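You operate a simulated robot arm through the tools that you are given. There is no shell and no other tool. Be economical: measure what you need, move in short steps, check, and stop when the job is done.

The job below is to be done with a simulated robot arm. You get a single attempt, and the scene is never put back.

TASK
Put one of the masala packs from the dough bench top on the drainer ribs. Put the lead carton on the repair bench top away on the machine undershelf. Pull the blue tray open. Do these in any order. Set down upright: lead carton. The blue tray goes toward x -1.0, y +0.0, z +0.0 (a direction in the base frame).

Only the result counts: the job must be done as asked and must still hold three seconds after the hand-in. Knocking over, shifting, dropping, spilling or breaking anything else fails it.

THE ROBOT
A 7-joint arm with a vacuum gripper on a trunk, on a base that drives. Base frame: it is fixed to the floor where the robot stands at the start and does not move with it; the origin is under the middle of the robot, x ahead of it, y to its left, z up. Units: cm, rad, N and s.
With the tool pointing down near the work surface it reaches from about 10 to 64 cm from the robot's upright axis, wherever it stands. Its first joint turns from -2.007 to 2.007 rad. Places, roughly: blue tray [20, 460, 60]; drainer ribs [-320, 100, 90]; lead carton [-125, -100, 100]; machine undershelf [-330, 210, 20]. Payload 2.55 kg.
Tool frame: the origin (TCP) lies in the middle of the cups' lips, and z points out of the cups. The gripper has 1 cup of 4.4 cm across, covering 4.4 by 4.4 cm (tool x, y); the bellows give 2 cm. With the vacuum on, a cup seals on a smooth face that it is pressed against (1 to 4 N); it does not hold porous or soft things. The pull reaches 55 N.
Orientation is told as [roll, pitch, yaw] about the base's x, y, z axes, in that order, counted from this pose: with the cups facing straight down, the tool's x points along the base's -x, its y along +y and its z along -z.

THE INTERFACE
- The arm moves only by the tool send_rows. Its argument "deltas" is text: rows parted by semicolons, each of 7 numbers parted by spaces: the vacuum: 1 switches it on, 0 off, then the shift along the tool's x, y, z in cm, then the turn, a rotation vector about the tool's x, y, z in rad. In form: vac x y z wx wy wz; .... A call has 1 to 8 rows; each row shifts and turns the commanded pose from where the row before left it, along the tool's axes as they then stand. Rows are played at 5 a second. More than 5 cm and 0.15 rad between two rows, or a gripper value outside its range, and nothing of the call is played. A pose out of reach is approached as far as the arm can. The call stops where the force on the tool passes 40 N (or 10 N more than at its start, if that is more) or the arm is blocked; 0.2 s more then pass. The pull builds up within a second once a cup has sealed. Time passes only in rows, and 0.2 s behind the last, so rows that do not move give it time. It gives the time, the measured TCP pose, the force on the tool (base axes) and the pull of the vacuum at its end, in the units of the frame above (readings bear some noise), with the torque about the TCP (base axes, N m) and any sound that the robot's microphone picked up, and new pictures: "views" is both (left out), scene, wrist or none.
- Cameras (640 x 400 px; columns grow to the right, rows downward): "scene" is now at [1.05, 18.65, 179.27]; the picture's right is [0.21, -0.98, 0.00], its down [-0.81, -0.17, -0.56] and it looks along [0.55, 0.12, -0.83] (base axes); focal length 258 px, centre (320, 200). "wrist" rides on the gripper at [8.1, 0.6, -17.3] in the tool frame; the picture's right is [-0.08, 1.00, 0.00], its down [-0.89, -0.07, -0.45] and it looks along [-0.44, -0.04, 0.90] (tool axes); focal length 256 px, centre (320, 200). There is no depth. A picture from a camera that has moved, and an enlarged one, comes with that camera's place and axes in the base frame and with its lens. The place of the scene camera against the robot may be out by one fixed shift of up to 2.5 cm in any direction.
- move_column(by): slides the trunk up (or, below 0, down) by that many cm; the arm and the scene camera ride with it, the base frame stays. It gives what a move gives, with no picture.
- roll_base(legs): drives the robot by 1 to 6 legs, each [ahead, left, turn to the left] in cm, cm and rad, along the robot's own axes; the way and the turn of a leg run together, so that a leg with both is an arc; at most 150 cm and 3.142 rad a leg. The arm and the cameras ride along, it lands a little off, and it stops where it bumps. It gives what a move gives, and a new picture of the scene camera.
- head_to(pan, tilt): turns the head with the scene camera to pan (to the left, within 2.705 rad either way) and tilt (down, from -0.506 to 1.204), counted from straight ahead of the robot. It gives what a move gives, and a new picture of the scene camera.
- close_up(camera, box): a new picture of the part [left, top, right, bottom] of that camera's present view, enlarged. The clock stands still meanwhile.
- hand_in(): hands the job in; it is judged then, once.

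Go step by step. Nothing tells you exact positions but the pictures and the camera data: compare them with the known pose of the tool, close in by small moves and look again before you grip or let go. The budget is 165 turns and 260 pictures, counting those below and the enlarged ones. Unless the task says otherwise, let go and move clear before handing in, and close with one line.

The tools are called after ">>>" as a command line: name --argument value ..., lists and objects as JSON in quotes. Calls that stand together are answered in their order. send_rows: Moves the arm, as the interface text tells. Its arguments: {"type":"object","properties":{"deltas":{"type":"string"},"views":{"type":"string","enum":["both","scene","wrist","none"]}},"required":["deltas"]} The other tools are called the same way: move_column (by) slides the trunk up or down; roll_base (legs) drives the base; head_to (pan, tilt) turns the head that bears the scene camera; close_up (camera, box) takes an enlarged picture of a part of a camera's view; hand_in () hands the job in.

At the start:

```text
clock: 0.0
tcp_pos: [38.7, 9.48, 119.98]
ee_rot: [-0.002, 0.001, 0.0]
force: [-0.3, 0.0, -0.6]
moment: [0.0, 0.04, 0.01]
pull: 0.1
trunk travel left (down, up): [-87.6, 11.4]
robot x, y, heading: [0.15, 0.09, -0.001]
head pan, tilt: [0.211, 0.972]
```

scene: 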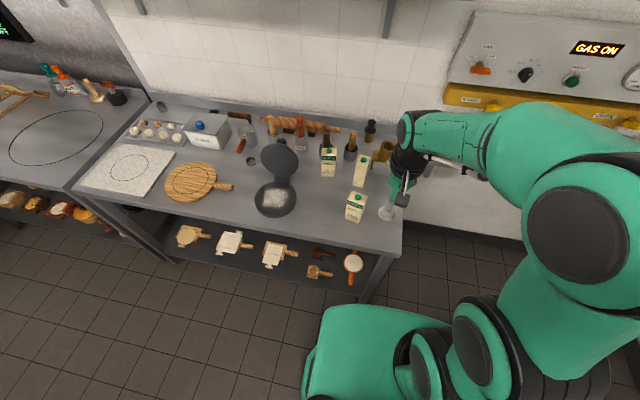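
wrist: 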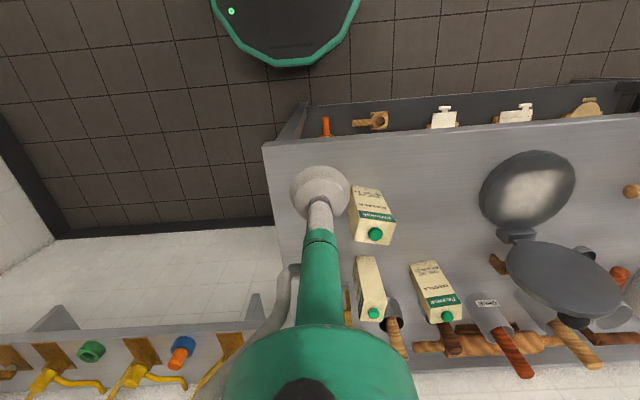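

I see a bench ahead-left with three green-capped packs, probably the dough bench with the masala packs. I'll look around first to find the other places.

>>> close_up --camera "scene" --box '[230, 100, 430, 240]'

>>> head_to --pan 1.5 --tilt 0.4

>>> head_to --pan 2.6 --tilt 0.4

>>> head_to --pan -2.5 --tilt 0.5

>>> head_to --pan -1.4 --tilt 0.5

```text
2.86 times, centred on (330, 170) of scene
camera zoom: at [1.05, 18.65, 179.27], right [0.21, -0.98, 0.0], down [-0.81, -0.17, -0.56], along [0.55, 0.12, -0.83], focal length 736 px, centre (291, 286)
```

zoom: 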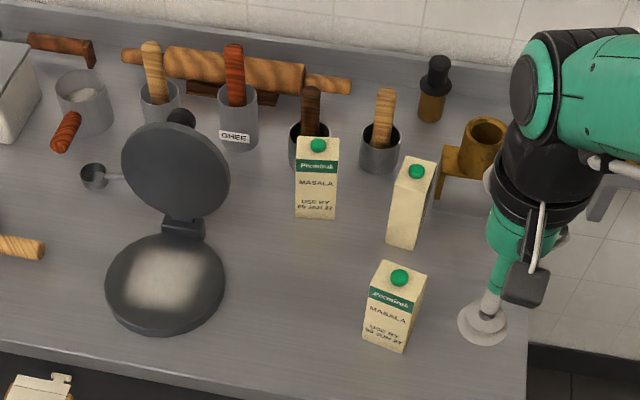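

```text
clock: 1.5
tcp_pos: [38.54, 9.43, 120.06]
ee_rot: [0.0, -0.001, 0.001]
force: [-0.1, 0.4, 0.4]
moment: [-0.01, -0.01, -0.01]
pull: 0.0
trunk travel left (down, up): [-87.6, 11.4]
robot x, y, heading: [0.02, -0.14, 0.003]
head pan, tilt: [1.499, 0.4]
camera scene: at [-5.26, 26.4, 184.1], right [1.0, -0.07, 0.0], down [-0.03, -0.39, -0.92], along [0.07, 0.92, -0.39], focal length 258 px, centre (320, 200)
```

scene: 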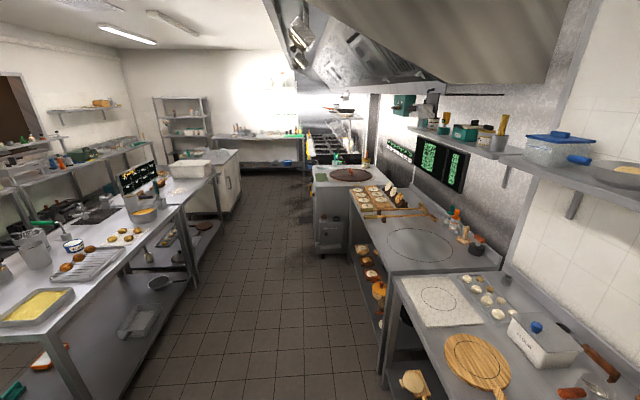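

```text
clock: 2.8
tcp_pos: [38.61, 9.6, 120.03]
ee_rot: [-0.001, 0.0, 0.001]
force: [0.5, 0.4, 0.3]
moment: [-0.03, -0.05, 0.01]
pull: 0.0
trunk travel left (down, up): [-87.6, 11.4]
robot x, y, heading: [-0.28, 0.06, -0.004]
head pan, tilt: [2.601, 0.4]
camera scene: at [-13.86, 21.94, 184.1], right [0.52, 0.86, 0.0], down [0.33, -0.2, -0.92], along [-0.79, 0.47, -0.39], focal length 258 px, centre (320, 200)
```

scene: 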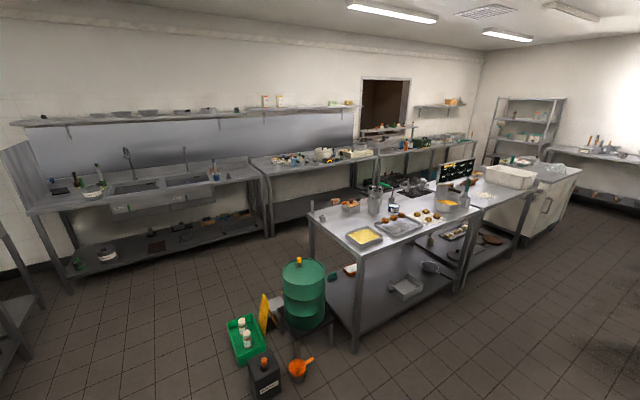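

```text
clock: 6.8
tcp_pos: [38.55, 9.48, 120.05]
ee_rot: [0.0, -0.002, 0.0]
force: [0.5, 1.5, 0.2]
moment: [0.0, -0.01, -0.02]
pull: 0.1
trunk travel left (down, up): [-87.6, 11.4]
robot x, y, heading: [0.2, -0.14, 0.003]
head pan, tilt: [-2.499, 0.499]
camera scene: at [-13.21, 11.71, 183.19], right [-0.6, 0.8, 0.0], down [0.38, 0.29, -0.88], along [-0.7, -0.53, -0.48], focal length 258 px, centre (320, 200)
```

scene: 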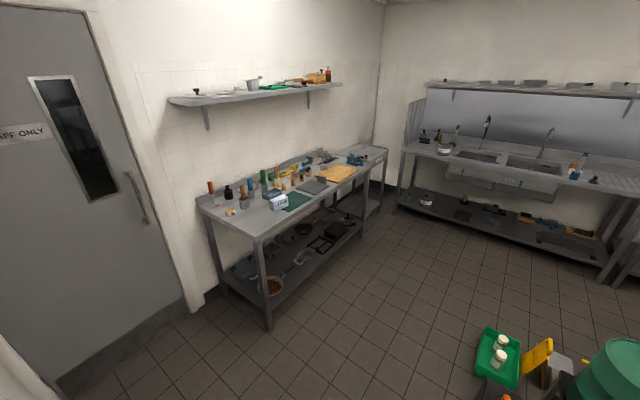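

```text
clock: 8.1
tcp_pos: [38.59, 9.51, 119.91]
ee_rot: [0.0, 0.0, 0.001]
force: [0.3, 0.4, -1.1]
moment: [0.01, 0.03, 0.01]
pull: 0.1
trunk travel left (down, up): [-87.6, 11.4]
robot x, y, heading: [-0.01, 0.24, -0.001]
head pan, tilt: [-1.4, 0.499]
camera scene: at [-4.39, 8.19, 183.19], right [-0.99, -0.17, 0.0], down [-0.08, 0.47, -0.88], along [0.15, -0.87, -0.48], focal length 258 px, centre (320, 200)
```

scene: 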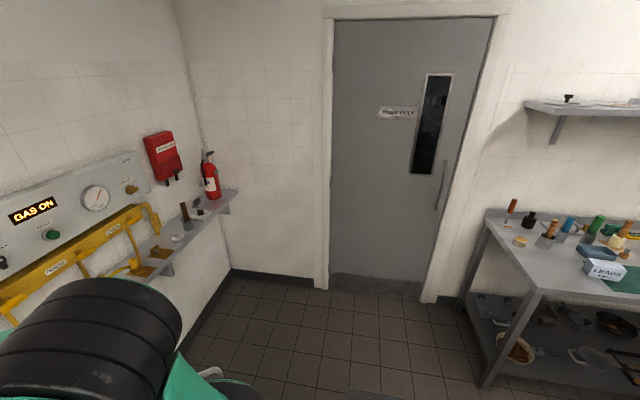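

The places are clear now: the LEADS carton is on the repair bench behind me to the right, and the sink with its ribbed drainer is on the far wall with the machine bench beside it. Next I look more closely at the masala packs.

>>> close_up --camera "wrist" --box '[280, 150, 480, 340]'

>>> head_to --pan 0.25 --tilt 0.9

```text
2.11 times, centred on (380, 245) of wrist
camera zoom: at [30.55, 10.21, 137.35], right [0.08, 1.0, 0.0], down [0.89, -0.07, 0.45], along [0.44, -0.04, -0.9], focal length 539 px, centre (194, 105)
```

zoom: 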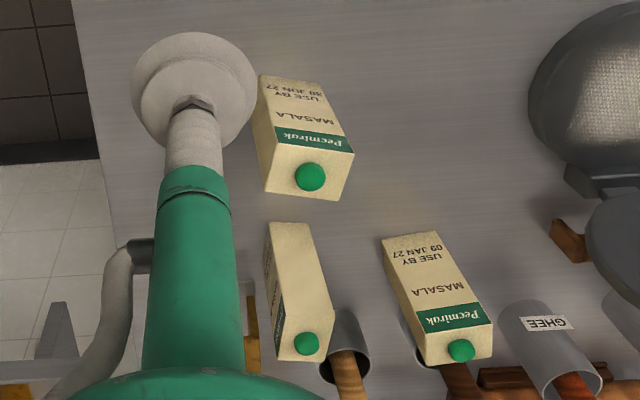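

```text
clock: 9.8
tcp_pos: [38.63, 9.5, 120.09]
ee_rot: [0.001, 0.001, 0.0]
force: [1.3, 1.1, -0.2]
moment: [0.02, 0.0, 0.02]
pull: 0.0
trunk travel left (down, up): [-87.6, 11.4]
robot x, y, heading: [-0.17, 0.14, -0.002]
head pan, tilt: [0.25, 0.901]
camera scene: at [1.39, 19.02, 179.8], right [0.25, -0.97, 0.0], down [-0.76, -0.19, -0.62], along [0.6, 0.15, -0.78], focal length 258 px, centre (320, 200)
```

scene: 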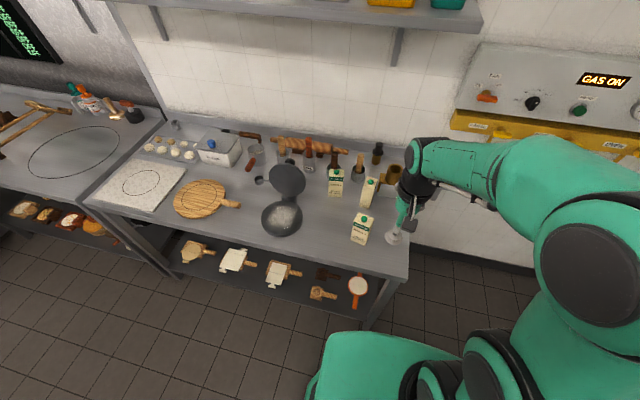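

The packs stand upright with caps in the middle of their tops, so I'll grip one by its printed front face with the tool horizontal. I back off a little and start turning the tool.

>>> roll_base --legs '[[-25, 0, 0]]'

>>> send_rows --deltas "0 0 0 0 0 0 0.15;0 0 0 0 0 0 0.15;0 0 0 0 0 0 0.15;0 0 0 0 0 0 0.15;0 0 0 0 0 0 0.15;0 0 0 0 0 0 0.15;0 0 0 0 0 0 0.15;0 0 0 0 0 0 0.15" --views "wrist"

```text
clock: 11.6
tcp_pos: [13.95, 9.77, 119.9]
ee_rot: [0.001, 0.0, 0.004]
force: [-0.2, 0.3, -0.7]
moment: [0.0, -0.02, 0.0]
pull: 0.0
trunk travel left (down, up): [-87.6, 11.4]
robot x, y, heading: [-24.17, -0.01, 0.007]
head pan, tilt: [0.25, 0.901]
camera scene: at [-23.28, 18.95, 179.8], right [0.25, -0.97, 0.0], down [-0.76, -0.2, -0.62], along [0.6, 0.16, -0.78], focal length 258 px, centre (320, 200)
```

scene: 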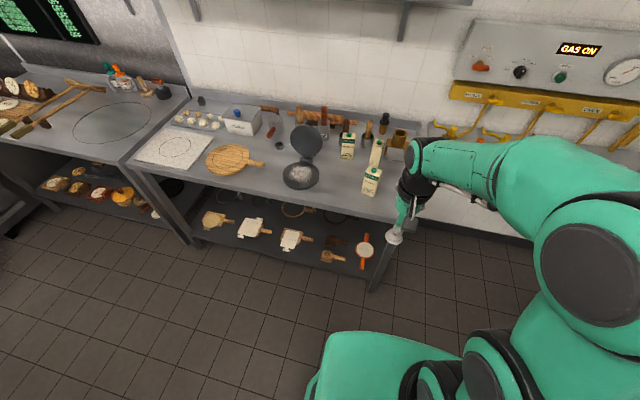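

```text
clock: 13.4
tcp_pos: [14.0, 9.71, 120.03]
ee_rot: [-0.002, 0.0, -1.197]
force: [0.1, 1.1, -0.1]
moment: [-0.01, -0.04, -0.03]
pull: 0.1
trunk travel left (down, up): [-87.6, 11.4]
robot x, y, heading: [-24.47, -0.0, 0.008]
head pan, tilt: [0.25, 0.901]
camera wrist: at [11.69, 17.53, 137.33], right [0.96, 0.29, 0.0], down [0.26, -0.86, 0.45], along [0.13, -0.43, -0.9], focal length 256 px, centre (320, 200)
```

wrist: 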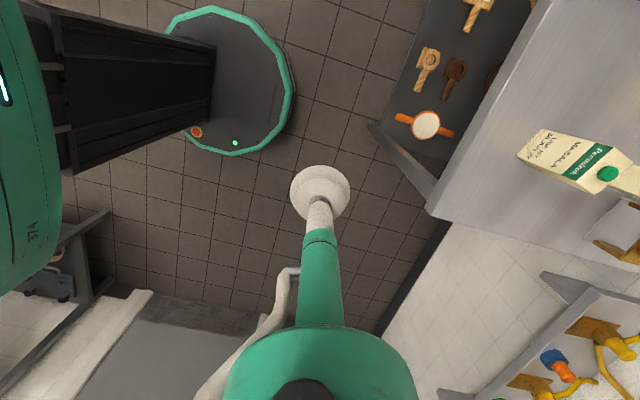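

The tool turned freely. I turn further so the camera rides above, then pitch the tool to horizontal.

>>> send_rows --deltas "0 0 0 0 0 0 0.15;0 0 0 0 0 0 0.15;0 0 0 0 0 0 0.15;0 0 0 0 0 0 0.15;0 0 0 0 0 0 0.15;0 0 0 0 0 0 0.15;0 0 0 0 0 0 0.15;0 0 0 0 0 0 0.15" --views "none"

>>> send_rows --deltas "0 0 0 0 -0.123 0.083 0;0 0 0 0 -0.123 0.083 0;0 0 0 0 -0.123 0.083 0;0 0 0 0 -0.123 0.083 0;0 0 0 0 -0.123 0.083 0;0 0 0 0 -0.123 0.083 0" --views "scene"

```text
clock: 15.2
tcp_pos: [14.06, 9.64, 120.03]
ee_rot: [0.001, 0.0, -2.395]
force: [-0.2, -0.6, -0.3]
moment: [-0.01, 0.02, 0.01]
pull: 0.0
trunk travel left (down, up): [-87.6, 11.4]
robot x, y, heading: [-24.7, -0.14, 0.007]
head pan, tilt: [0.25, 0.901]
```

```text
clock: 16.6
tcp_pos: [22.17, -4.21, 131.17]
ee_rot: [0.74, 0.432, -2.216]
force: [0.4, 0.4, 0.1]
moment: [0.04, 0.01, 0.04]
pull: 0.0
out of reach, approached as far as the arm can: row 2, 3, 4, 5, 6
trunk travel left (down, up): [-87.6, 11.4]
robot x, y, heading: [-24.57, -0.15, 0.006]
head pan, tilt: [0.25, 0.901]
camera scene: at [-23.36, 18.93, 179.8], right [0.25, -0.97, 0.0], down [-0.76, -0.2, -0.62], along [0.6, 0.16, -0.78], focal length 258 px, centre (320, 200)
```

scene: 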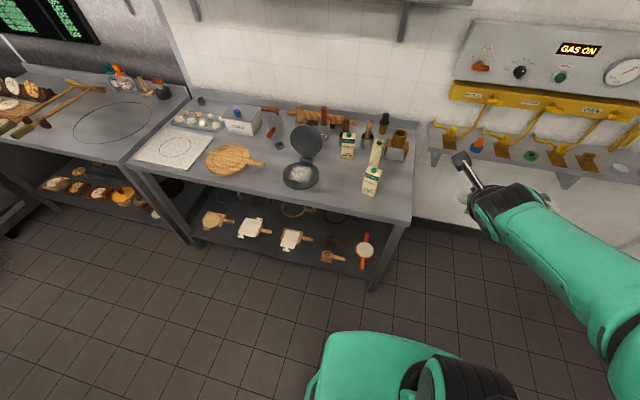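

The pitch ran out of reach because the TCP is too close to the axis. I push the commanded pose forward and then finish the pitch.

>>> send_rows --deltas "0 1.74 2.56 3.86 0 0 0;0 1.74 2.56 3.86 0 0 0;0 1.74 2.56 3.86 0 0 0;0 1.74 2.56 3.86 0 0 0;0 0 0 0 -0.123 0.083 0;0 0 0 0 -0.123 0.083 0;0 0 0 0 -0.123 0.083 0;0 0 0 0 -0.123 0.083 0" --views "scene"

```text
clock: 18.4
tcp_pos: [41.32, -8.67, 130.06]
ee_rot: [1.4, 0.591, -1.889]
force: [0.3, 0.2, 0.9]
moment: [-0.02, 0.02, 0.02]
pull: 0.0
out of reach, approached as far as the arm can: row 6
trunk travel left (down, up): [-87.6, 11.4]
robot x, y, heading: [-24.9, -0.03, 0.011]
head pan, tilt: [0.25, 0.901]
camera scene: at [-23.27, 18.83, 179.82], right [0.25, -0.97, 0.0], down [-0.76, -0.2, -0.62], along [0.6, 0.16, -0.78], focal length 258 px, centre (320, 200)
```

scene: 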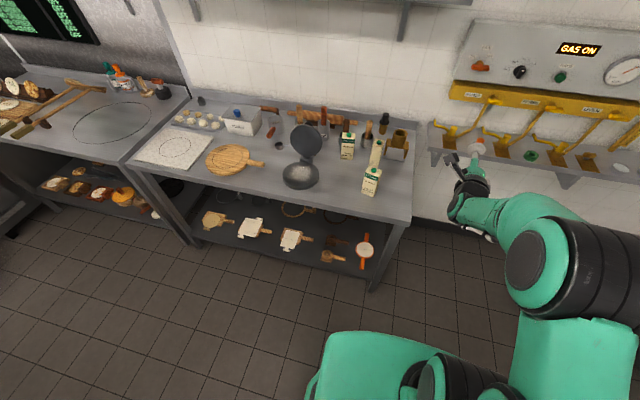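

The tool axis now points along about [0.97, -0.22, -0.14]. I level it and move in front of the near pack, standing well off.

>>> send_rows --deltas "0 0 0 0 -0.117 0.08 0;0 1.89 -3.86 -1.57 0 0 0;0 1.89 -3.86 -1.57 0 0 0;0 1.89 -3.86 -1.57 0 0 0;0 1.89 -3.86 -1.57 0 0 0;0 1.89 -3.86 -1.57 0 0 0;0 1.89 -3.86 -1.57 0 0 0;0 1.89 -3.86 -1.57 0 0 0"

```text
clock: 20.2
tcp_pos: [36.53, 19.5, 115.25]
ee_rot: [1.569, 0.596, -1.793]
force: [-0.5, 0.2, -0.1]
moment: [-0.02, 0.01, 0.01]
pull: 0.1
trunk travel left (down, up): [-87.6, 11.4]
robot x, y, heading: [-24.72, -0.05, 0.005]
head pan, tilt: [0.25, 0.901]
camera scene: at [-23.22, 19.17, 179.77], right [0.25, -0.97, 0.0], down [-0.76, -0.2, -0.62], along [0.6, 0.16, -0.78], focal length 258 px, centre (320, 200)
camera wrist: at [21.13, 29.52, 120.43], right [-0.14, -0.61, 0.78], down [-0.59, -0.58, -0.56], along [0.8, -0.54, -0.28], focal length 256 px, centre (320, 200)
```

scene: 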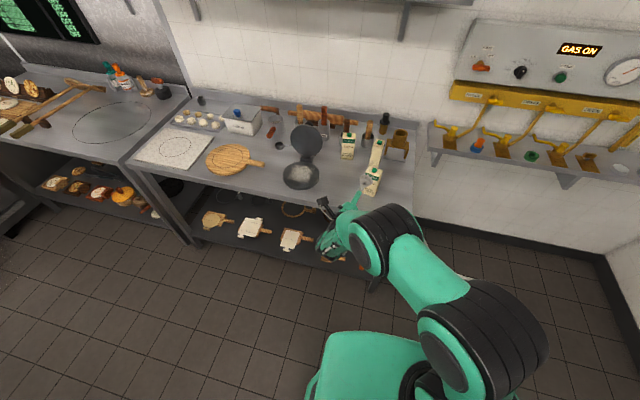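
wrist: 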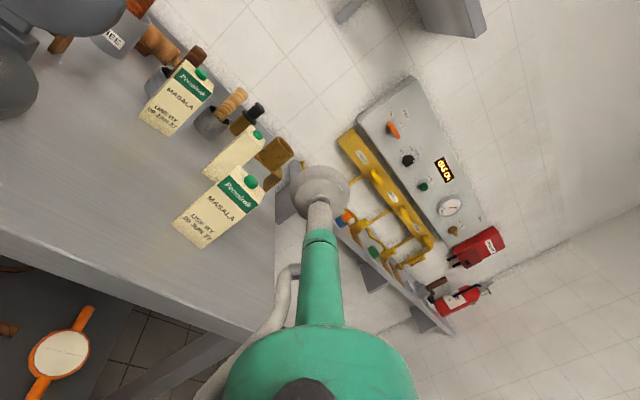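

The tool is level and the near pack shows in the wrist view. I enlarge it to triangulate.

>>> close_up --camera "wrist" --box '[130, 130, 290, 260]'

>>> close_up --camera "scene" --box '[310, 120, 430, 220]'

```text
3.08 times, centred on (210, 195) of wrist
camera zoom: at [21.13, 29.52, 120.43], right [-0.14, -0.61, 0.78], down [-0.59, -0.58, -0.56], along [0.8, -0.54, -0.28], focal length 788 px, centre (658, 215)
```

zoom: 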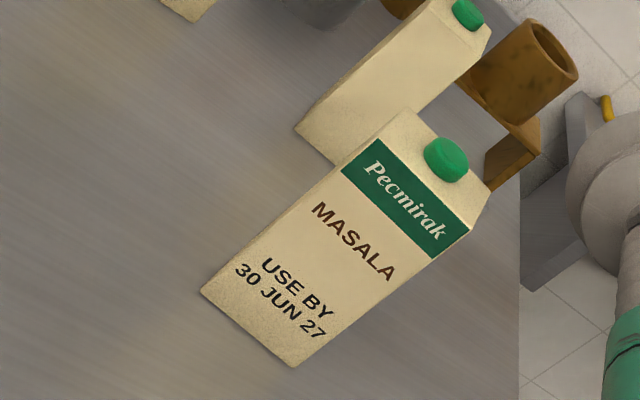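

```text
4.00 times, centred on (370, 170) of scene
camera zoom: at [-23.22, 19.17, 179.77], right [0.25, -0.97, 0.0], down [-0.76, -0.2, -0.62], along [0.6, 0.16, -0.78], focal length 1030 px, centre (120, 320)
```

zoom: 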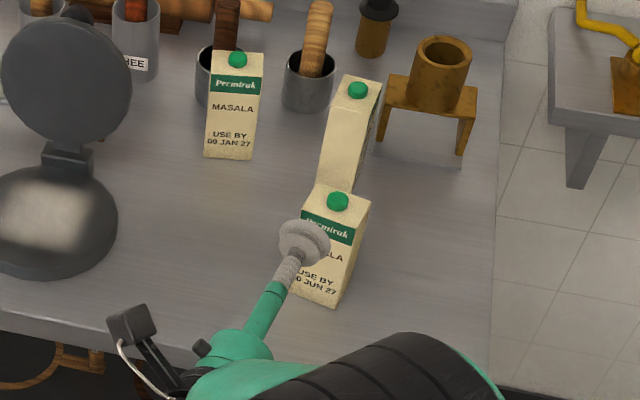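

Triangulation puts the pack's front face centre at about [51.6, 17.6, 97], 5.6 wide and 12.5 high, on a bench at z ≈ 90.6. I lower the trunk so the cup is level with the face.

>>> move_column --by -17.5

>>> send_rows --deltas "0 0 0 0 0 0 0"

```text
clock: 22.2
tcp_pos: [36.47, 19.36, 97.92]
ee_rot: [1.568, 0.599, -1.791]
force: [-0.3, -0.6, -0.1]
moment: [-0.01, 0.0, -0.01]
pull: 0.0
trunk travel left (down, up): [-70.1, 28.9]
robot x, y, heading: [-24.63, 0.1, 0.006]
head pan, tilt: [0.25, 0.901]
```

```text
clock: 22.6
tcp_pos: [36.54, 19.44, 97.86]
ee_rot: [1.568, 0.599, -1.791]
force: [0.1, -0.1, -0.3]
moment: [-0.02, -0.03, -0.03]
pull: 0.1
trunk travel left (down, up): [-70.1, 28.9]
robot x, y, heading: [-24.64, -0.33, 0.008]
head pan, tilt: [0.25, 0.901]
camera scene: at [-23.24, 18.96, 162.3], right [0.25, -0.97, 0.0], down [-0.76, -0.2, -0.62], along [0.6, 0.16, -0.78], focal length 258 px, centre (320, 200)
camera wrist: at [21.12, 29.33, 102.99], right [-0.14, -0.61, 0.78], down [-0.59, -0.58, -0.56], along [0.8, -0.53, -0.28], focal length 256 px, centre (320, 200)
```

scene: 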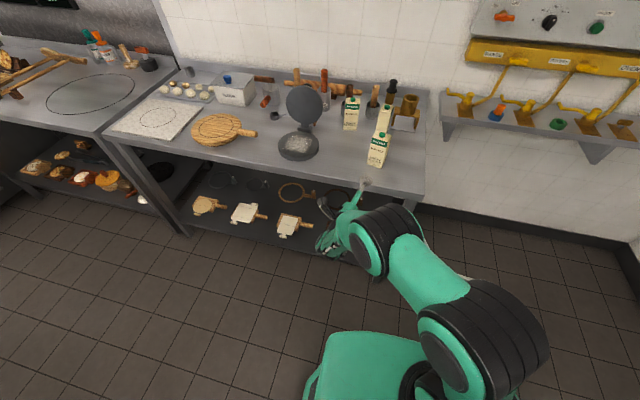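
wrist: 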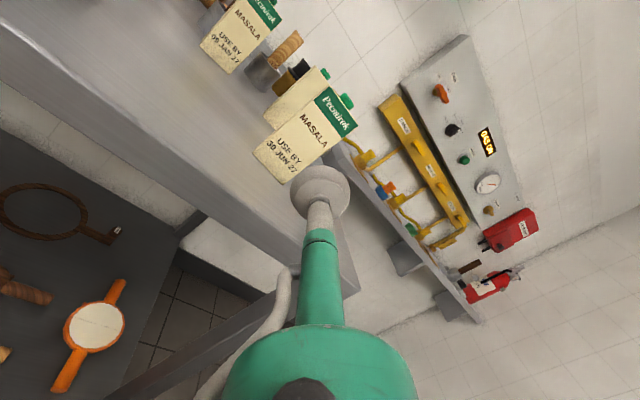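

The approach line would pass about 1.5 cm right of the face centre, so I shift left and advance 12 cm.

>>> send_rows --deltas "0 1.24 -0.85 0 0 0 0;0 0 0 4 0 0 0;0 0 0 4 0 0 0;0 0 0 4 0 0 0;0 0 0 0 0 0 0"

```text
clock: 23.8
tcp_pos: [48.62, 18.18, 97.99]
ee_rot: [1.571, 0.597, -1.791]
force: [0.6, 0.8, 0.8]
moment: [-0.02, 0.02, -0.01]
pull: 0.1
trunk travel left (down, up): [-70.1, 28.9]
robot x, y, heading: [-24.65, -0.06, 0.004]
head pan, tilt: [0.25, 0.901]
camera scene: at [-23.31, 18.97, 162.3], right [0.25, -0.97, 0.0], down [-0.76, -0.2, -0.62], along [0.6, 0.16, -0.78], focal length 258 px, centre (320, 200)
camera wrist: at [33.22, 28.14, 103.15], right [-0.14, -0.61, 0.78], down [-0.59, -0.58, -0.56], along [0.8, -0.53, -0.28], focal length 256 px, centre (320, 200)
```

scene: 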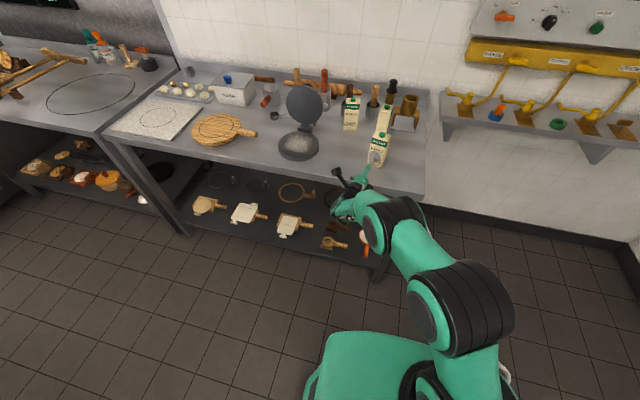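
wrist: 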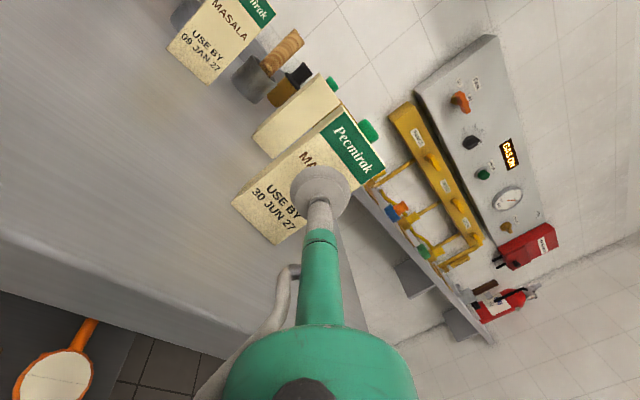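

The cup is nearly centred on the face, about 1.3 cm high. I make a small correction, switch on the vacuum and press in gently.

>>> send_rows --deltas "1 -0.09 -0.66 0 0 0 0;1 0 0 1.5 0 0 0;1 0 0 0.7 0 0 0;1 0 0 0.4 0 0 0;1 0 0 0.4 0 0 0;1 0 0 0 0 0 0"

```text
clock: 25.2
tcp_pos: [51.72, 17.87, 97.33]
ee_rot: [1.57, 0.598, -1.792]
force: [0.8, -0.3, 0.0]
moment: [0.01, 0.0, 0.01]
pull: 55.0
trunk travel left (down, up): [-70.1, 28.9]
robot x, y, heading: [-24.27, 0.11, 0.012]
head pan, tilt: [0.25, 0.901]
camera scene: at [-23.28, 18.99, 162.29], right [0.25, -0.97, 0.0], down [-0.76, -0.2, -0.62], along [0.6, 0.16, -0.78], focal length 258 px, centre (320, 200)
camera wrist: at [36.16, 27.86, 102.43], right [-0.14, -0.61, 0.78], down [-0.59, -0.58, -0.56], along [0.8, -0.53, -0.28], focal length 256 px, centre (320, 200)
```

scene: 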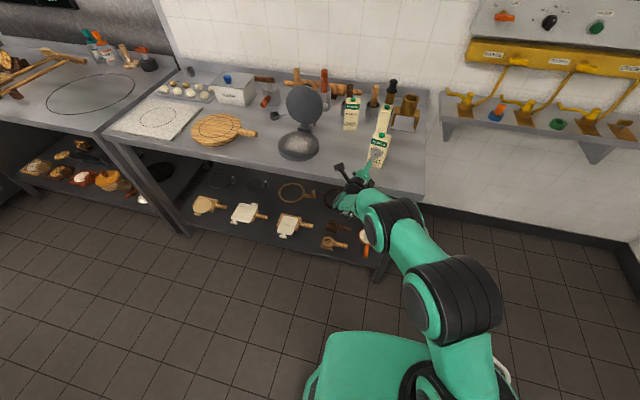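
wrist: 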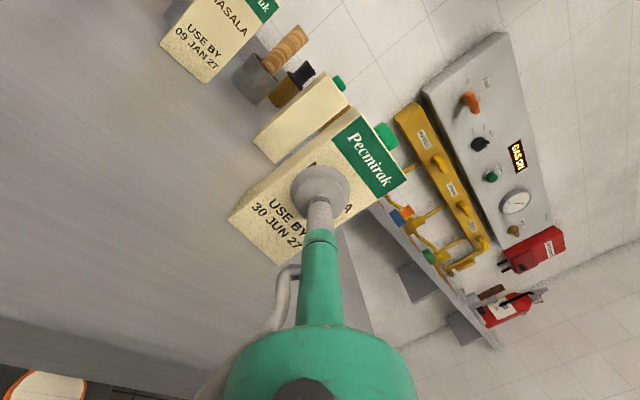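

The cup sealed with full pull. I lift straight up with the trunk.

>>> move_column --by 22

>>> roll_base --legs '[[-40, 0, 0]]'

>>> send_rows --deltas "1 0 0 0 0 0 0" --views "wrist"

```text
clock: 27.5
tcp_pos: [51.53, 17.97, 119.3]
ee_rot: [1.57, 0.597, -1.791]
force: [0.3, 0.6, -2.2]
moment: [0.0, 0.03, -0.01]
pull: 54.8
trunk travel left (down, up): [-92.1, 6.9]
robot x, y, heading: [-24.75, -0.11, 0.007]
head pan, tilt: [0.25, 0.901]
```

```text
clock: 30.0
tcp_pos: [11.63, 17.88, 119.35]
ee_rot: [1.57, 0.599, -1.788]
force: [-1.0, 0.2, -2.3]
moment: [0.02, 0.03, -0.01]
pull: 54.9
trunk travel left (down, up): [-92.1, 6.9]
robot x, y, heading: [-64.23, -0.34, 0.004]
head pan, tilt: [0.25, 0.901]
camera scene: at [-63.28, 18.68, 184.29], right [0.26, -0.97, 0.0], down [-0.76, -0.2, -0.62], along [0.6, 0.16, -0.78], focal length 258 px, centre (320, 200)
```

scene: 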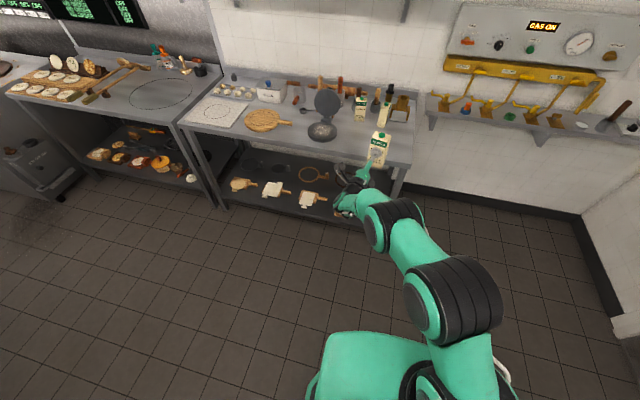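

```text
clock: 30.4
tcp_pos: [11.61, 17.81, 119.26]
ee_rot: [1.567, 0.599, -1.79]
force: [-0.3, 0.9, -2.0]
moment: [0.02, 0.03, 0.02]
pull: 55.2
trunk travel left (down, up): [-92.1, 6.9]
robot x, y, heading: [-64.57, -0.48, 0.011]
head pan, tilt: [0.25, 0.901]
camera wrist: at [-3.8, 27.74, 124.37], right [-0.13, -0.61, 0.78], down [-0.59, -0.59, -0.56], along [0.8, -0.53, -0.28], focal length 256 px, centre (320, 200)
```

wrist: 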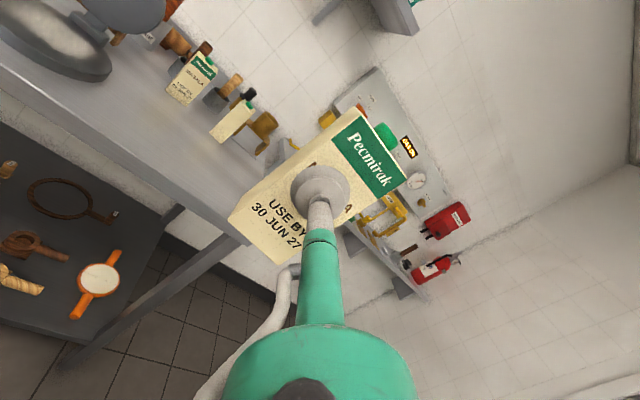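

The pack hangs steady. I turn to face the sink wall and drive in stages south of the floor items (crate, jug and drum near x -115 to -175, y 30 to 110).

>>> roll_base --legs '[[0, 0, 3.13]]'

>>> head_to --pan 0.0 --tilt 0.6

```text
clock: 38.0
tcp_pos: [-141.13, -15.33, 119.26]
ee_rot: [1.569, 0.599, 1.312]
force: [0.5, 0.2, -1.1]
moment: [-0.02, -0.03, -0.03]
pull: 54.8
trunk travel left (down, up): [-92.1, 6.9]
robot x, y, heading: [-63.9, -0.71, 3.109]
head pan, tilt: [0.25, 0.901]
camera scene: at [-66.24, -20.45, 184.29], right [-0.22, 0.98, 0.0], down [0.77, 0.17, -0.62], along [-0.61, -0.13, -0.78], focal length 258 px, centre (320, 200)
```

scene: 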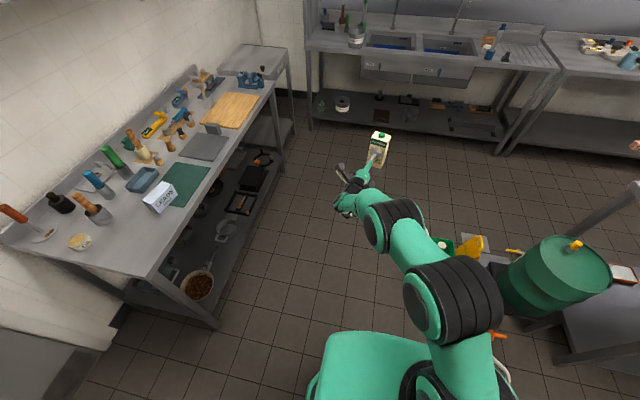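

```text
clock: 38.9
tcp_pos: [-141.08, -15.39, 119.34]
ee_rot: [1.569, 0.599, 1.311]
force: [0.3, 0.9, -1.9]
moment: [0.01, -0.05, -0.01]
pull: 54.9
trunk travel left (down, up): [-92.1, 6.9]
robot x, y, heading: [-64.36, -0.34, 3.104]
head pan, tilt: [0.0, 0.6]
camera scene: at [-67.7, -18.55, 186.77], right [0.03, 1.0, 0.0], down [0.57, -0.02, -0.82], along [-0.82, 0.03, -0.57], focal length 258 px, centre (320, 200)
```

scene: 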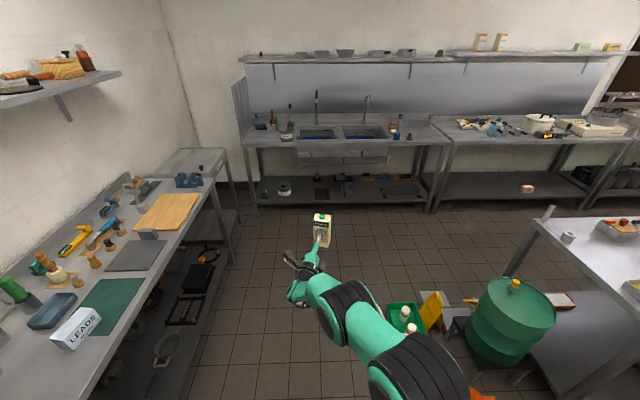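

The drainer is right of the sinks, with tall taps left of it. I retract the arm somewhat, then drive through the corridor and to the right in front of the sink.

>>> send_rows --deltas "1 0 0 -5 0 0 0;1 0 0 -5 0 0 0;1 0 0 -5 0 0 0" --views "none"

>>> roll_base --legs '[[114.7, 25.9, 0.03], [50, 0, 0]]'

```text
clock: 39.6
tcp_pos: [-126.6, -19.41, 119.5]
ee_rot: [1.571, 0.599, 1.312]
force: [0.1, 0.6, -1.8]
moment: [-0.02, -0.04, 0.0]
pull: 55.0
trunk travel left (down, up): [-92.1, 6.9]
robot x, y, heading: [-64.49, -0.31, 3.11]
head pan, tilt: [0.0, 0.6]
```

```text
clock: 48.1
tcp_pos: [-289.53, -48.47, 119.45]
ee_rot: [1.569, 0.597, 1.365]
force: [0.2, 0.1, -2.3]
moment: [-0.04, -0.03, -0.01]
pull: 54.8
trunk travel left (down, up): [-92.1, 6.9]
robot x, y, heading: [-228.44, -26.37, -3.122]
head pan, tilt: [0.0, 0.6]
camera scene: at [-230.78, -44.44, 186.77], right [-0.02, 1.0, 0.0], down [0.56, 0.01, -0.83], along [-0.82, -0.02, -0.56], focal length 258 px, centre (320, 200)
```

scene: 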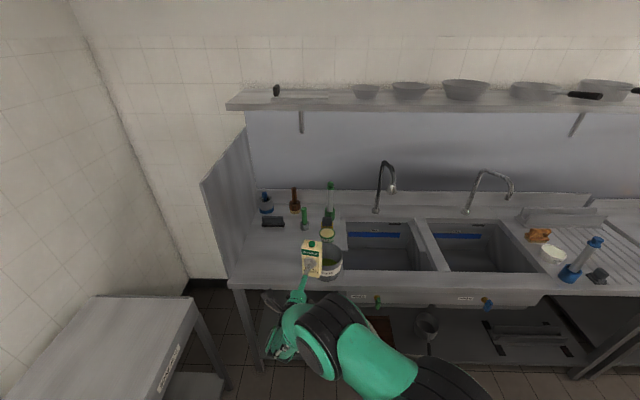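

I'm in front of the sink with the arm clear of the taps. I strafe right toward the drainer.

>>> roll_base --legs '[[0, -86, -0.02]]'

>>> head_to --pan -1.2 --tilt 0.8

```text
clock: 52.8
tcp_pos: [-290.9, 40.93, 119.48]
ee_rot: [1.568, 0.598, 1.342]
force: [0.0, 0.1, -2.4]
moment: [-0.05, -0.05, 0.01]
pull: 55.1
trunk travel left (down, up): [-92.1, 6.9]
robot x, y, heading: [-229.11, 61.71, 3.134]
head pan, tilt: [0.0, 0.6]
camera scene: at [-231.97, 43.38, 186.77], right [0.0, 1.0, 0.0], down [0.56, 0.0, -0.83], along [-0.83, 0.0, -0.56], focal length 258 px, centre (320, 200)
```

scene: 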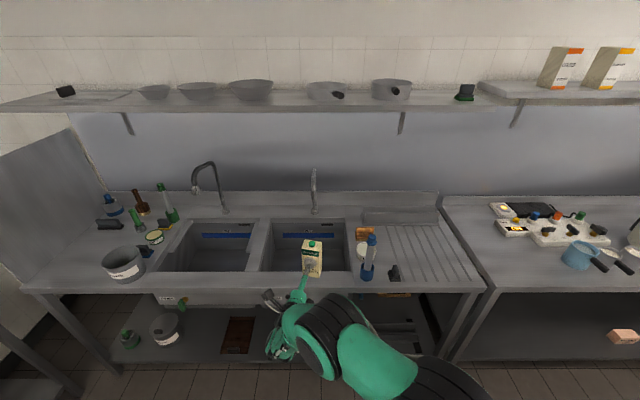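

```text
clock: 54.2
tcp_pos: [-290.91, 40.87, 119.49]
ee_rot: [1.57, 0.598, 1.341]
force: [-0.8, 0.4, -1.3]
moment: [-0.03, -0.04, -0.04]
pull: 54.7
trunk travel left (down, up): [-92.1, 6.9]
robot x, y, heading: [-229.07, 61.46, 3.138]
head pan, tilt: [-1.201, 0.799]
camera scene: at [-226.03, 50.85, 185.09], right [0.93, 0.36, 0.0], down [0.26, -0.67, -0.7], along [-0.25, 0.65, -0.72], focal length 258 px, centre (320, 200)
```

scene: 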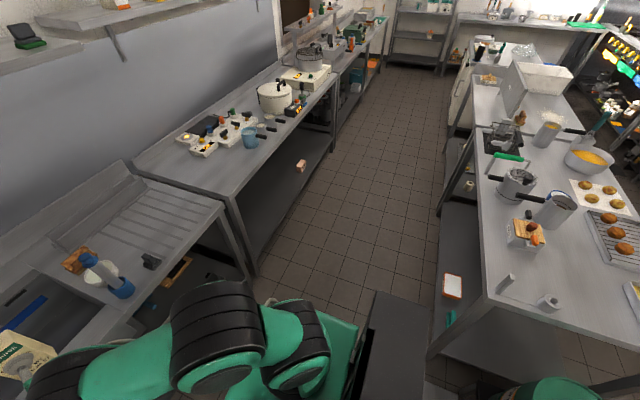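

The aisle is about 120 cm wide. The free ribs are around [-322, 98], clear of the brush and the cup, so I drive until the retracted pack stands just short of them.

>>> roll_base --legs '[[0, -53.5, 0], [14, 0, 0]]'

>>> head_to --pan 0.0 --tilt 0.9

>>> send_rows --deltas "1 0 0 0 0 0 0" --views "wrist"

```text
clock: 58.2
tcp_pos: [-304.52, 94.79, 119.33]
ee_rot: [1.568, 0.597, 1.331]
force: [0.1, 0.4, -2.3]
moment: [-0.06, -0.01, -0.02]
pull: 55.0
trunk travel left (down, up): [-92.1, 6.9]
robot x, y, heading: [-242.28, 114.84, 3.13]
head pan, tilt: [-1.201, 0.799]
camera scene: at [-239.52, 104.3, 185.09], right [0.94, 0.35, 0.0], down [0.25, -0.67, -0.7], along [-0.24, 0.65, -0.72], focal length 258 px, centre (320, 200)
```

scene: 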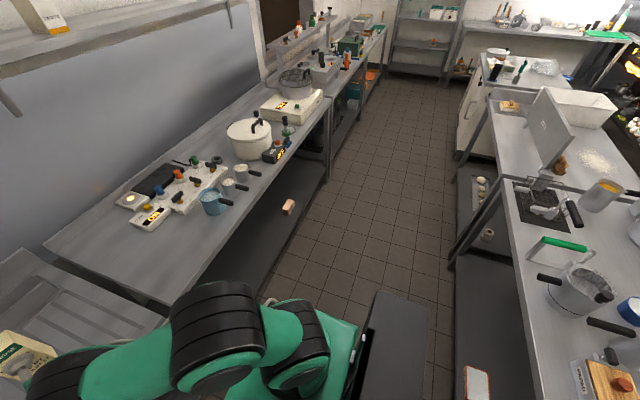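

```text
clock: 59.6
tcp_pos: [-304.5, 94.84, 119.32]
ee_rot: [1.569, 0.598, 1.333]
force: [-0.5, 0.0, -2.4]
moment: [-0.06, -0.06, -0.02]
pull: 55.4
trunk travel left (down, up): [-92.1, 6.9]
robot x, y, heading: [-242.5, 115.39, 3.132]
head pan, tilt: [0.0, 0.901]
camera scene: at [-244.22, 96.86, 184.3], right [0.01, 1.0, 0.0], down [0.78, -0.01, -0.62], along [-0.62, 0.01, -0.78], focal length 258 px, centre (320, 200)
```

scene: 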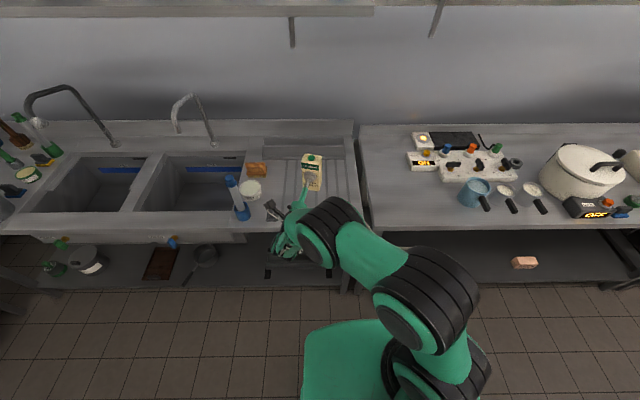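

```text
clock: 60.0
tcp_pos: [-304.38, 94.9, 119.34]
ee_rot: [1.568, 0.596, 1.332]
force: [0.4, -0.6, -1.1]
moment: [-0.01, -0.08, -0.04]
pull: 55.1
trunk travel left (down, up): [-92.1, 6.9]
robot x, y, heading: [-242.59, 115.39, 3.129]
head pan, tilt: [0.0, 0.901]
camera wrist: at [-289.17, 84.69, 124.56], right [0.15, 0.61, 0.78], down [0.6, 0.57, -0.56], along [-0.79, 0.55, -0.28], focal length 256 px, centre (320, 200)
```

wrist: 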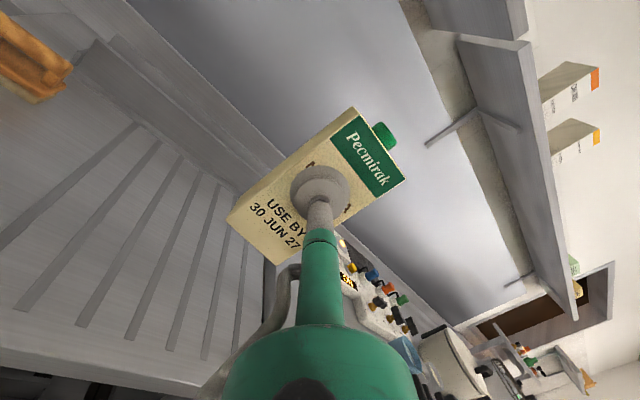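

The pack is beside the ribs. I enlarge the drainer area to choose the exact spot.

>>> close_up --camera "scene" --box '[220, 110, 380, 240]'

>>> close_up --camera "wrist" --box '[0, 60, 320, 380]'

```text
3.08 times, centred on (300, 175) of scene
camera zoom: at [-244.23, 96.85, 184.29], right [0.01, 1.0, 0.0], down [0.78, -0.01, -0.62], along [-0.62, 0.01, -0.78], focal length 793 px, centre (382, 277)
```

zoom: 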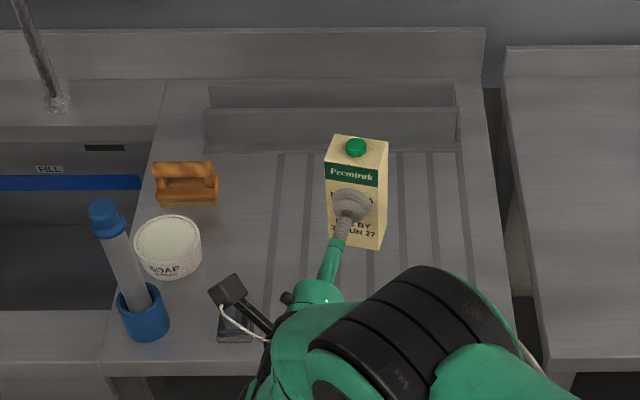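

```text
1.25 times, centred on (160, 220) of wrist
camera zoom: at [-289.17, 84.69, 124.56], right [0.15, 0.61, 0.78], down [0.6, 0.57, -0.56], along [-0.79, 0.55, -0.28], focal length 320 px, centre (520, 175)
```

zoom: 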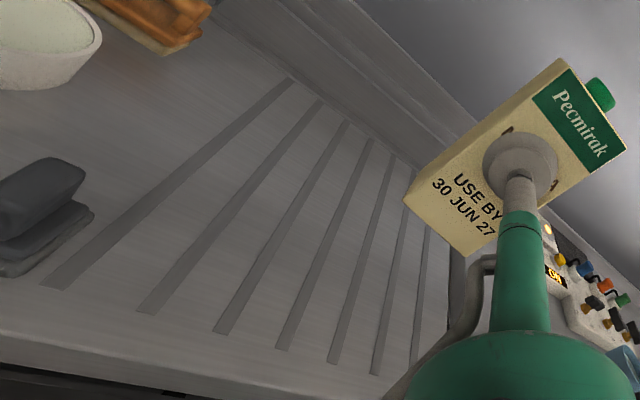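

I extend over the middle of the ribs, aiming the pack centre at about [-324, 97], then lower most of the way.

>>> send_rows --deltas "1 2.07 -1.41 0 0 0 0;1 0 0 4.2 0 0 0;1 0 0 4.2 0 0 0;1 0 0 4.2 0 0 0;1 0 0 4.2 0 0 0;1 0 0 0 0 0 0" --views "none"

>>> move_column --by -18

>>> send_rows --deltas "1 0 0 0 0 0 0" --views "both"

```text
clock: 61.4
tcp_pos: [-321.63, 96.33, 119.46]
ee_rot: [1.569, 0.597, 1.332]
force: [0.4, 0.1, -2.1]
moment: [-0.02, -0.06, -0.01]
pull: 54.6
trunk travel left (down, up): [-92.1, 6.9]
robot x, y, heading: [-242.85, 115.02, 3.133]
head pan, tilt: [0.0, 0.901]
```

```text
clock: 63.4
tcp_pos: [-321.65, 96.44, 101.25]
ee_rot: [1.569, 0.597, 1.33]
force: [-0.2, -0.4, -2.8]
moment: [-0.03, -0.08, -0.02]
pull: 55.2
trunk travel left (down, up): [-74.1, 24.9]
robot x, y, heading: [-242.69, 114.78, 3.129]
head pan, tilt: [0.0, 0.901]
```

```text
clock: 63.8
tcp_pos: [-321.79, 96.45, 101.27]
ee_rot: [1.567, 0.598, 1.331]
force: [-0.1, 0.1, -2.7]
moment: [-0.02, -0.04, 0.0]
pull: 54.9
trunk travel left (down, up): [-74.1, 24.9]
robot x, y, heading: [-242.75, 115.23, 3.136]
head pan, tilt: [0.0, 0.901]
camera scene: at [-244.26, 96.86, 166.3], right [0.01, 1.0, 0.0], down [0.78, -0.01, -0.62], along [-0.62, 0.01, -0.78], focal length 258 px, centre (320, 200)
camera wrist: at [-306.38, 86.27, 106.4], right [0.15, 0.61, 0.78], down [0.6, 0.57, -0.56], along [-0.79, 0.55, -0.28], focal length 256 px, centre (320, 200)
```

scene: 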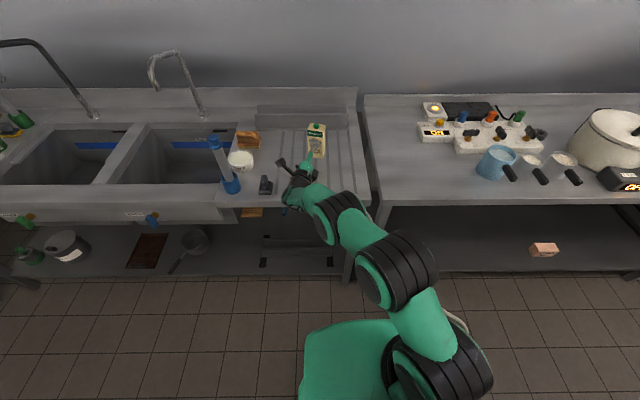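
wrist: 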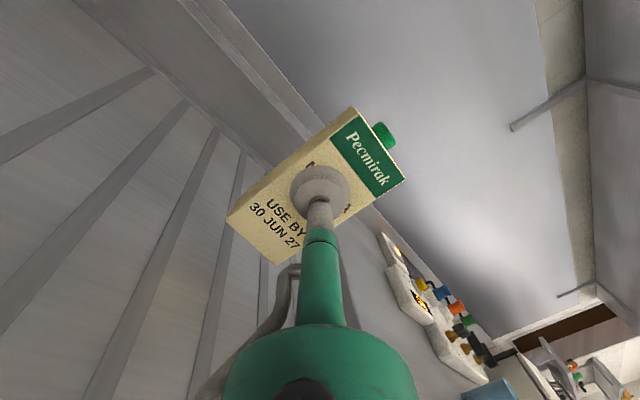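

About 4 cm remain. I check clearance around the gripper body and the small black item.

>>> close_up --camera "scene" --box '[220, 110, 380, 240]'

```text
3.08 times, centred on (300, 175) of scene
camera zoom: at [-244.26, 96.86, 166.3], right [0.01, 1.0, 0.0], down [0.78, -0.01, -0.62], along [-0.62, 0.01, -0.78], focal length 793 px, centre (382, 277)
```

zoom: 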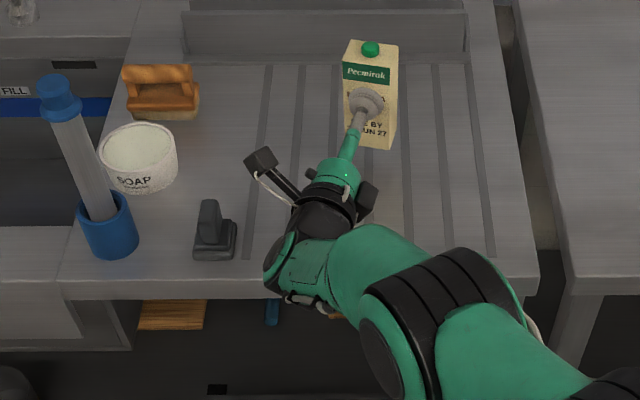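

The wrist joint would come close to the bench edge at this depth. I pull back 8 cm so the pack lands nearer the front of the ribs with the wrist clear of the edge.

>>> send_rows --deltas "1 0 0 -4 0 0 0;1 0 0 -4 0 0 0;1 -0.56 -0.83 0 0 0 0;1 -0.56 -0.83 0 0 0 0;1 0 0 0 0 0 0" --views "both"

>>> close_up --camera "scene" --box '[220, 110, 380, 240]'

```text
clock: 65.0
tcp_pos: [-313.89, 94.59, 99.3]
ee_rot: [1.569, 0.599, 1.332]
force: [0.2, -0.5, -2.0]
moment: [0.0, -0.05, 0.01]
pull: 54.5
trunk travel left (down, up): [-74.1, 24.9]
robot x, y, heading: [-242.91, 114.92, 3.128]
head pan, tilt: [0.0, 0.901]
camera scene: at [-244.27, 96.87, 166.3], right [0.01, 1.0, 0.0], down [0.78, -0.01, -0.62], along [-0.62, 0.01, -0.78], focal length 258 px, centre (320, 200)
camera wrist: at [-298.64, 84.44, 104.42], right [0.15, 0.61, 0.78], down [0.6, 0.57, -0.56], along [-0.79, 0.55, -0.28], focal length 256 px, centre (320, 200)
```

scene: 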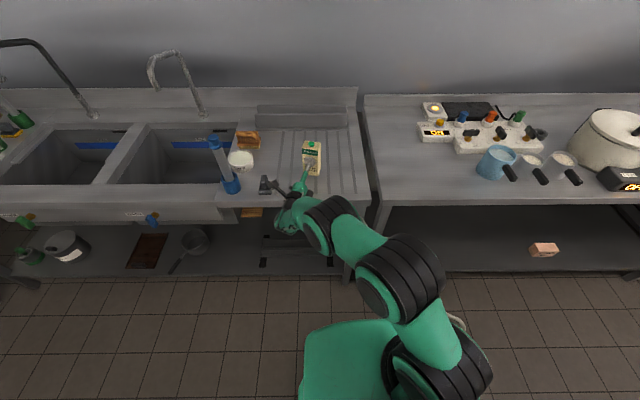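
wrist: 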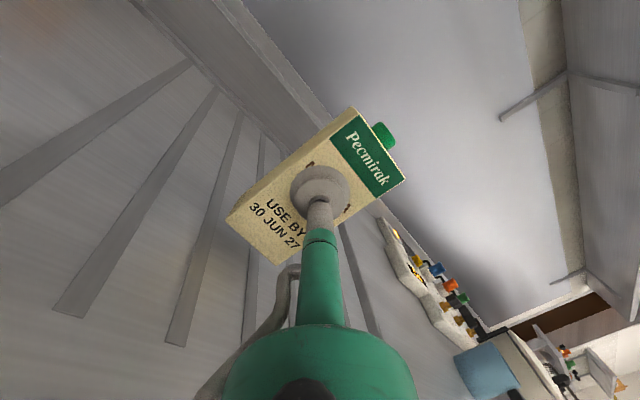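

```text
3.08 times, centred on (300, 175) of scene
camera zoom: at [-244.27, 96.87, 166.3], right [0.01, 1.0, 0.0], down [0.78, -0.01, -0.62], along [-0.62, 0.01, -0.78], focal length 793 px, centre (382, 277)
```

zoom: 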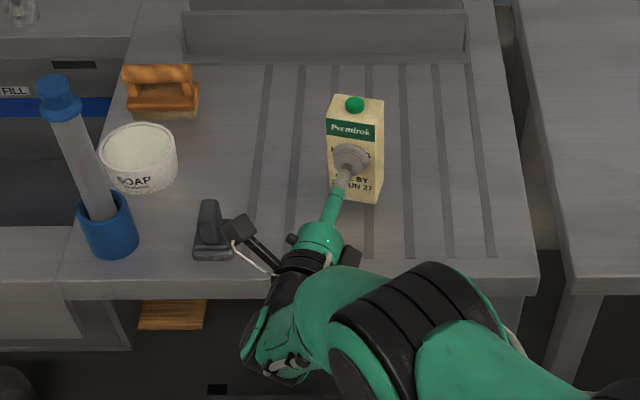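

The wrist is now clear of the edge and the pack is over the ribs. I lower slowly until contact.

>>> send_rows --deltas "1 -0.28 -0.41 0 0 0 0;1 -0.28 -0.41 0 0 0 0;1 -0.17 -0.25 0 0 0 0;1 -0.17 -0.25 0 0 0 0;1 0 0 0 0 0 0" --views "none"

```text
clock: 66.2
tcp_pos: [-313.97, 94.54, 97.76]
ee_rot: [1.569, 0.598, 1.332]
force: [-0.2, -0.2, -1.8]
moment: [-0.02, -0.07, -0.02]
pull: 55.3
trunk travel left (down, up): [-74.1, 24.9]
robot x, y, heading: [-242.38, 114.83, 3.124]
head pan, tilt: [0.0, 0.901]
```

>>> send_rows --deltas "1 -0.17 -0.25 0 0 0 0;1 -0.11 -0.17 0 0 0 0;1 -0.11 -0.17 0 0 0 0;1 0 0 0 0 0 0" --views "scene"

>>> close_up --camera "scene" --box '[270, 130, 350, 210]'

```text
clock: 67.2
tcp_pos: [-313.8, 94.41, 97.24]
ee_rot: [1.576, 0.6, 1.337]
force: [-0.2, 0.2, 11.0]
moment: [0.38, 0.0, -0.05]
pull: 54.9
trunk travel left (down, up): [-74.1, 24.9]
robot x, y, heading: [-242.1, 115.15, 3.133]
head pan, tilt: [0.0, 0.901]
camera scene: at [-244.05, 96.9, 166.32], right [0.01, 1.0, 0.0], down [0.78, -0.01, -0.62], along [-0.62, 0.01, -0.78], focal length 258 px, centre (320, 200)
```

scene: 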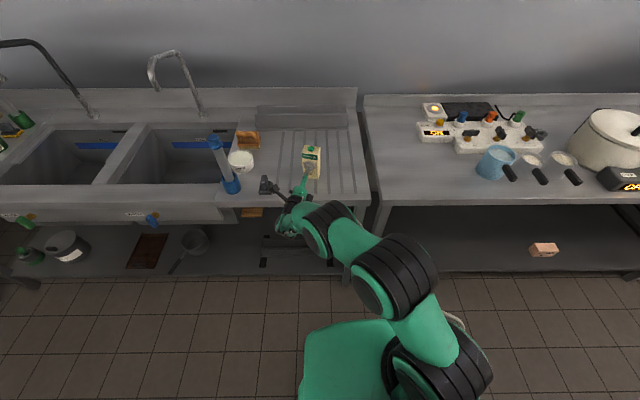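

```text
5.00 times, centred on (310, 170) of scene
camera zoom: at [-244.05, 96.9, 166.32], right [0.01, 1.0, 0.0], down [0.78, -0.01, -0.62], along [-0.62, 0.01, -0.78], focal length 1288 px, centre (370, 350)
```

zoom: 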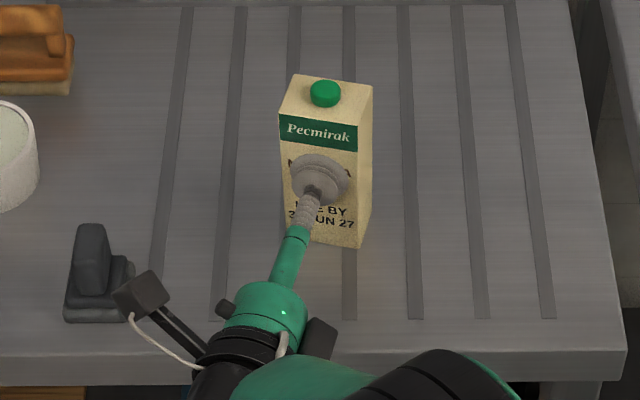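

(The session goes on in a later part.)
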